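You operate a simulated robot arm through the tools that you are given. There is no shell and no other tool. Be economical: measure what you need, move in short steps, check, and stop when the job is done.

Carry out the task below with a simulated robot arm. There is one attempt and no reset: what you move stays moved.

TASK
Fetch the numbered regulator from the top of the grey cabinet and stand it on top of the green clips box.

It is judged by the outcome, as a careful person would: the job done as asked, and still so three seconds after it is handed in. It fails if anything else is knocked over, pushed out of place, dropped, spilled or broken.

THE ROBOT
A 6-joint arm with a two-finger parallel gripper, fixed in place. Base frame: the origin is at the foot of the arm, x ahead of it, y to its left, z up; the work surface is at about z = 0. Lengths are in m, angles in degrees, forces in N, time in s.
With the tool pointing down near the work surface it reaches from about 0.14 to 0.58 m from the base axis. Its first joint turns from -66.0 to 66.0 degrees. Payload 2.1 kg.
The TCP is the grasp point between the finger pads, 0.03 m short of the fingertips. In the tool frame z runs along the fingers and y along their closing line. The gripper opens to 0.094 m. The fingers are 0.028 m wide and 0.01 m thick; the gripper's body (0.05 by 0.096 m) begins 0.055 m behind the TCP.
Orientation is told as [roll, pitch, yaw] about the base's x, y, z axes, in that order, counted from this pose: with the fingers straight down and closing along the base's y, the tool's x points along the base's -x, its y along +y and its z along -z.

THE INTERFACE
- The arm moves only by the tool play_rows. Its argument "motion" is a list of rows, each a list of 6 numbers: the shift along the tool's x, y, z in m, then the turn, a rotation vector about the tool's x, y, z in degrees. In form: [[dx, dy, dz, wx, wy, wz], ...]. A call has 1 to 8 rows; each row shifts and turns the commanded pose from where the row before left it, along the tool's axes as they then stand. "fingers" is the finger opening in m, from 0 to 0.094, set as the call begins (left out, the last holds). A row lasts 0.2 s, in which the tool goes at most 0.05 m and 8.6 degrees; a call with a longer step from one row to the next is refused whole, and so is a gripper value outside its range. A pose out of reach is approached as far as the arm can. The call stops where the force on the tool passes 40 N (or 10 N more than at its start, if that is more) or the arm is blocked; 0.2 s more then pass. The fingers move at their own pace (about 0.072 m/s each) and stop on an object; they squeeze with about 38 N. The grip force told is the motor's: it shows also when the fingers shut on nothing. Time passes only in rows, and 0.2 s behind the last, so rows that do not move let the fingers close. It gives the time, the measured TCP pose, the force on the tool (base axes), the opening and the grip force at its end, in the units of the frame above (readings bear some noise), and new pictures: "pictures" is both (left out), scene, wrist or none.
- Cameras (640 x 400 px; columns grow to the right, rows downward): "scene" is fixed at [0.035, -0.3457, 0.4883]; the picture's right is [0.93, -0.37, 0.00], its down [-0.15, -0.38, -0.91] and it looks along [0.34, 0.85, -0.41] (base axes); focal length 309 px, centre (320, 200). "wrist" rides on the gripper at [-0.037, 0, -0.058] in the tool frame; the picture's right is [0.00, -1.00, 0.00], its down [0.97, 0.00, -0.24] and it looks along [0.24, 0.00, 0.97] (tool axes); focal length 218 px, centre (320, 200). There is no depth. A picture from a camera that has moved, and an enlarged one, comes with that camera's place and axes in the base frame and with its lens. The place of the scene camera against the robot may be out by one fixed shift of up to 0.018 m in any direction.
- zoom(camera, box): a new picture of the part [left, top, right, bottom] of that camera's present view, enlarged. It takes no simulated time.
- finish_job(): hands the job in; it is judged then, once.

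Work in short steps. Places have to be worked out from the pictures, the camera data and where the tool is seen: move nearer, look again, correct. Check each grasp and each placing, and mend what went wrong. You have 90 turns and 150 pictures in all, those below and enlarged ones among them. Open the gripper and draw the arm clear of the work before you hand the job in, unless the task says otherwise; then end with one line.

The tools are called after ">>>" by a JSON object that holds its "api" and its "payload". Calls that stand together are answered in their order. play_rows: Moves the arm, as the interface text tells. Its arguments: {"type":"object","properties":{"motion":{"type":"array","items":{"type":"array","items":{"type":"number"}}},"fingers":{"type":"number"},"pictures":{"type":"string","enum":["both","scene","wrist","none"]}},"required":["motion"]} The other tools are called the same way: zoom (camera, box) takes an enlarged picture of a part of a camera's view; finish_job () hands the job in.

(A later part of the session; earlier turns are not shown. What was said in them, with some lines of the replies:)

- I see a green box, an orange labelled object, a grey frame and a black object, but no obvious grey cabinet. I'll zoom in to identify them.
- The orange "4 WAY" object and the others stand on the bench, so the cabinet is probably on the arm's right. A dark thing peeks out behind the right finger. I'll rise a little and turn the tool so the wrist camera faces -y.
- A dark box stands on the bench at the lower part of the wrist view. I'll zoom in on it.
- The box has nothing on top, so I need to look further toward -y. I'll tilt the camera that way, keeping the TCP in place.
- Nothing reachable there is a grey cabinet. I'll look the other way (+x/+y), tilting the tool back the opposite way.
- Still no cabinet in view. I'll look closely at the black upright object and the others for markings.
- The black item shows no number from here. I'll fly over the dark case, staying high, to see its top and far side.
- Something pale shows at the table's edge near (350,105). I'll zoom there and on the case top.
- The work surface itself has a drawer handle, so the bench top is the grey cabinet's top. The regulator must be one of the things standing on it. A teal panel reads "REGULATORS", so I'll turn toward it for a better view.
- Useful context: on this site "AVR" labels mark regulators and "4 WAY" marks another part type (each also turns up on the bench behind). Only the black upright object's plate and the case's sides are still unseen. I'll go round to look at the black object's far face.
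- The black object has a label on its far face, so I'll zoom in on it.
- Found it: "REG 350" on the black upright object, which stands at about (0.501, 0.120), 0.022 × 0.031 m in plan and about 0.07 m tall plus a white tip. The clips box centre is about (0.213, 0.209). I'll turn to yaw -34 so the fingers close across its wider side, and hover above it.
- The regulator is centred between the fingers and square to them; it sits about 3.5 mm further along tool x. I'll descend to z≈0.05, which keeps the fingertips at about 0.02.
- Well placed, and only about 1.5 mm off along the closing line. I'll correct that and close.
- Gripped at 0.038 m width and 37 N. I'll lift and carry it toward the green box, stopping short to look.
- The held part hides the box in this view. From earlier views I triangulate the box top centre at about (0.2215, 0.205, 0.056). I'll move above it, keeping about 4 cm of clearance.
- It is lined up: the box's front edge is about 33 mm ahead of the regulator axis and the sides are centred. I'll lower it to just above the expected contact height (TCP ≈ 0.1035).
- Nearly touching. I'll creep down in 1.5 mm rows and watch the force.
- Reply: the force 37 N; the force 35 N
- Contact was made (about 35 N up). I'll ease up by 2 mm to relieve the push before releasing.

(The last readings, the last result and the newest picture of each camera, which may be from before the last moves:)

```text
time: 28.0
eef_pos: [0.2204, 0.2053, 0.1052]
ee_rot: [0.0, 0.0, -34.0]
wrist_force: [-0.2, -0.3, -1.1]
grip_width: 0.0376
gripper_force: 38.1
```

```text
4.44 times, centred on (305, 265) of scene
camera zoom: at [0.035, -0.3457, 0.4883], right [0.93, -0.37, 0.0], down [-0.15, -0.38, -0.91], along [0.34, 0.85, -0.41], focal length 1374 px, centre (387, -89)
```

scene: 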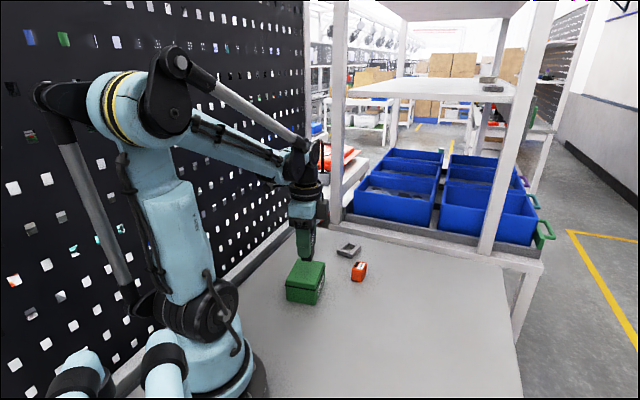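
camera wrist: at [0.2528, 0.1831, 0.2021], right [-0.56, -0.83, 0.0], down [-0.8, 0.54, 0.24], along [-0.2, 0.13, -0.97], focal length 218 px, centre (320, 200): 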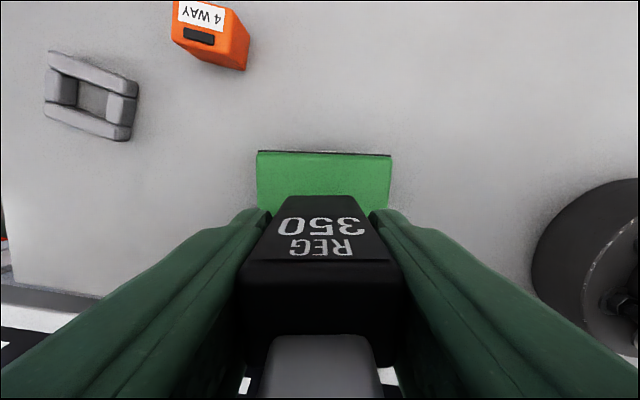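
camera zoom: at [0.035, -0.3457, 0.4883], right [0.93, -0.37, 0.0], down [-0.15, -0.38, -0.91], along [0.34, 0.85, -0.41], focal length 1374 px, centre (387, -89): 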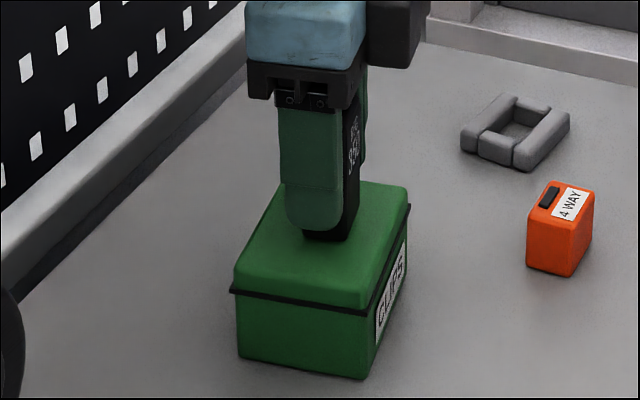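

The force is back to just the carried weight, so the gap is under a millimetre. I'll lower 0.7 mm and open gradually.

>>> {"api": "play_rows", "payload": {"motion": [[0, 0, 0.0007, 0, 0, 0]], "pictures": "none"}}

>>> {"api": "play_rows", "payload": {"motion": [[0, 0, 0, 0, 0, 0], [0, 0, 0, 0, 0, 0], [0, 0, 0, 0, 0, 0]], "fingers": 0.07, "pictures": "wrist"}}

>>> {"api": "zoom", "payload": {"camera": "scene", "box": [270, 220, 340, 310]}}

```text
time: 28.4
eef_pos: [0.2196, 0.2055, 0.1041]
ee_rot: [-0.1, 0.0, -34.0]
wrist_force: [-0.4, 0.3, -1.9]
grip_width: 0.0375
gripper_force: 38.0
```

```text
time: 29.2
eef_pos: [0.2216, 0.2049, 0.1056]
ee_rot: [0.0, 0.0, -34.1]
wrist_force: [0.4, 0.0, 0.4]
grip_width: 0.07
gripper_force: 0.0
camera wrist: at [0.2512, 0.1841, 0.1642], right [-0.56, -0.83, 0.0], down [-0.8, 0.54, 0.24], along [-0.2, 0.13, -0.97], focal length 218 px, centre (320, 200)
```

wrist: 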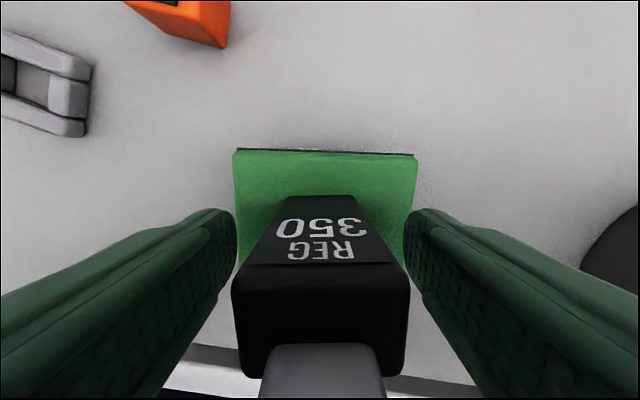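

```text
4.44 times, centred on (305, 265) of scene
camera zoom: at [0.035, -0.3457, 0.4883], right [0.93, -0.37, 0.0], down [-0.15, -0.38, -0.91], along [0.34, 0.85, -0.41], focal length 1374 px, centre (387, -89)
```

zoom: 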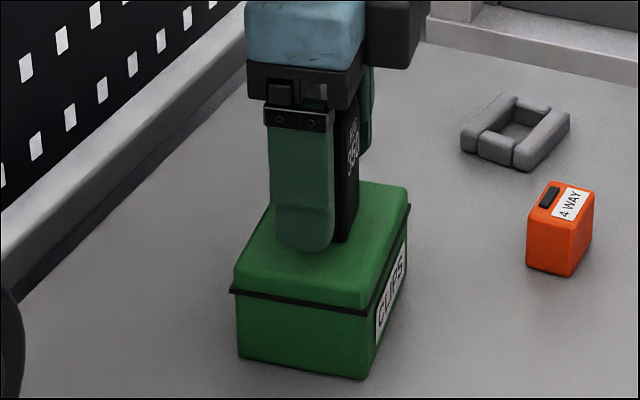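

It stands freely. I'll open the fingers fully and lift straight up, then move back clear.

>>> {"api": "play_rows", "payload": {"motion": [[0, 0, 0, 0, 0, 0], [0, 0, -0.015, 0, 0, 0], [0, 0, -0.03, 0, 0, 0], [0, 0, -0.04, 0, 0, 0], [0, 0, -0.04, 0, 0, 0], [0, 0, -0.03, 0, 0, 0], [-0.04, 0, 0, 0, 0, 0], [-0.04, 0, 0, 0, 0, 0]], "fingers": 0.085}}

>>> {"api": "zoom", "payload": {"camera": "scene", "box": [260, 200, 380, 310]}}

```text
time: 31.0
eef_pos: [0.2853, 0.1594, 0.263]
ee_rot: [0.1, 0.0, -34.0]
wrist_force: [-0.2, 0.3, 0.0]
grip_width: 0.0849
gripper_force: 0.1
camera wrist: at [0.3158, 0.1378, 0.3216], right [-0.56, -0.83, 0.0], down [-0.8, 0.54, 0.24], along [-0.2, 0.13, -0.97], focal length 218 px, centre (320, 200)
```

scene: 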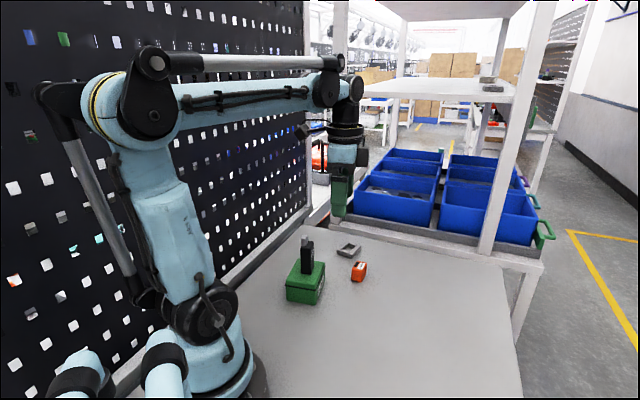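
wrist: 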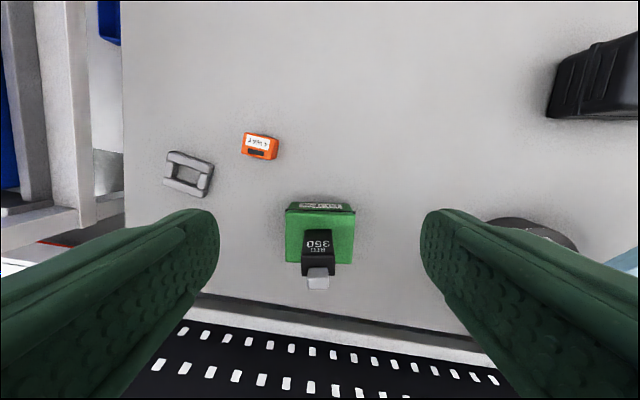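

```text
3.64 times, centred on (320, 255) of scene
camera zoom: at [0.035, -0.3457, 0.4883], right [0.93, -0.37, 0.0], down [-0.15, -0.38, -0.91], along [0.34, 0.85, -0.41], focal length 1124 px, centre (320, 0)
```

zoom: 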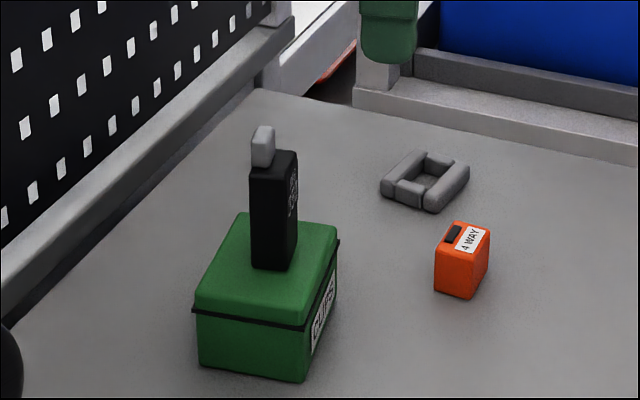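

The REG 350 regulator stands upright in the middle of the box lid, nothing else has moved, and the arm is clear. I'll hand it in.

>>> {"api": "finish_job", "payload": {}}

```text
The job is handed in.
```

The regulator marked "REG 350" now stands upright on top of the green clips box, with nothing else moved; I took the grey work surface it stood on to be the grey cabinet's top, since it has a drawer handle.
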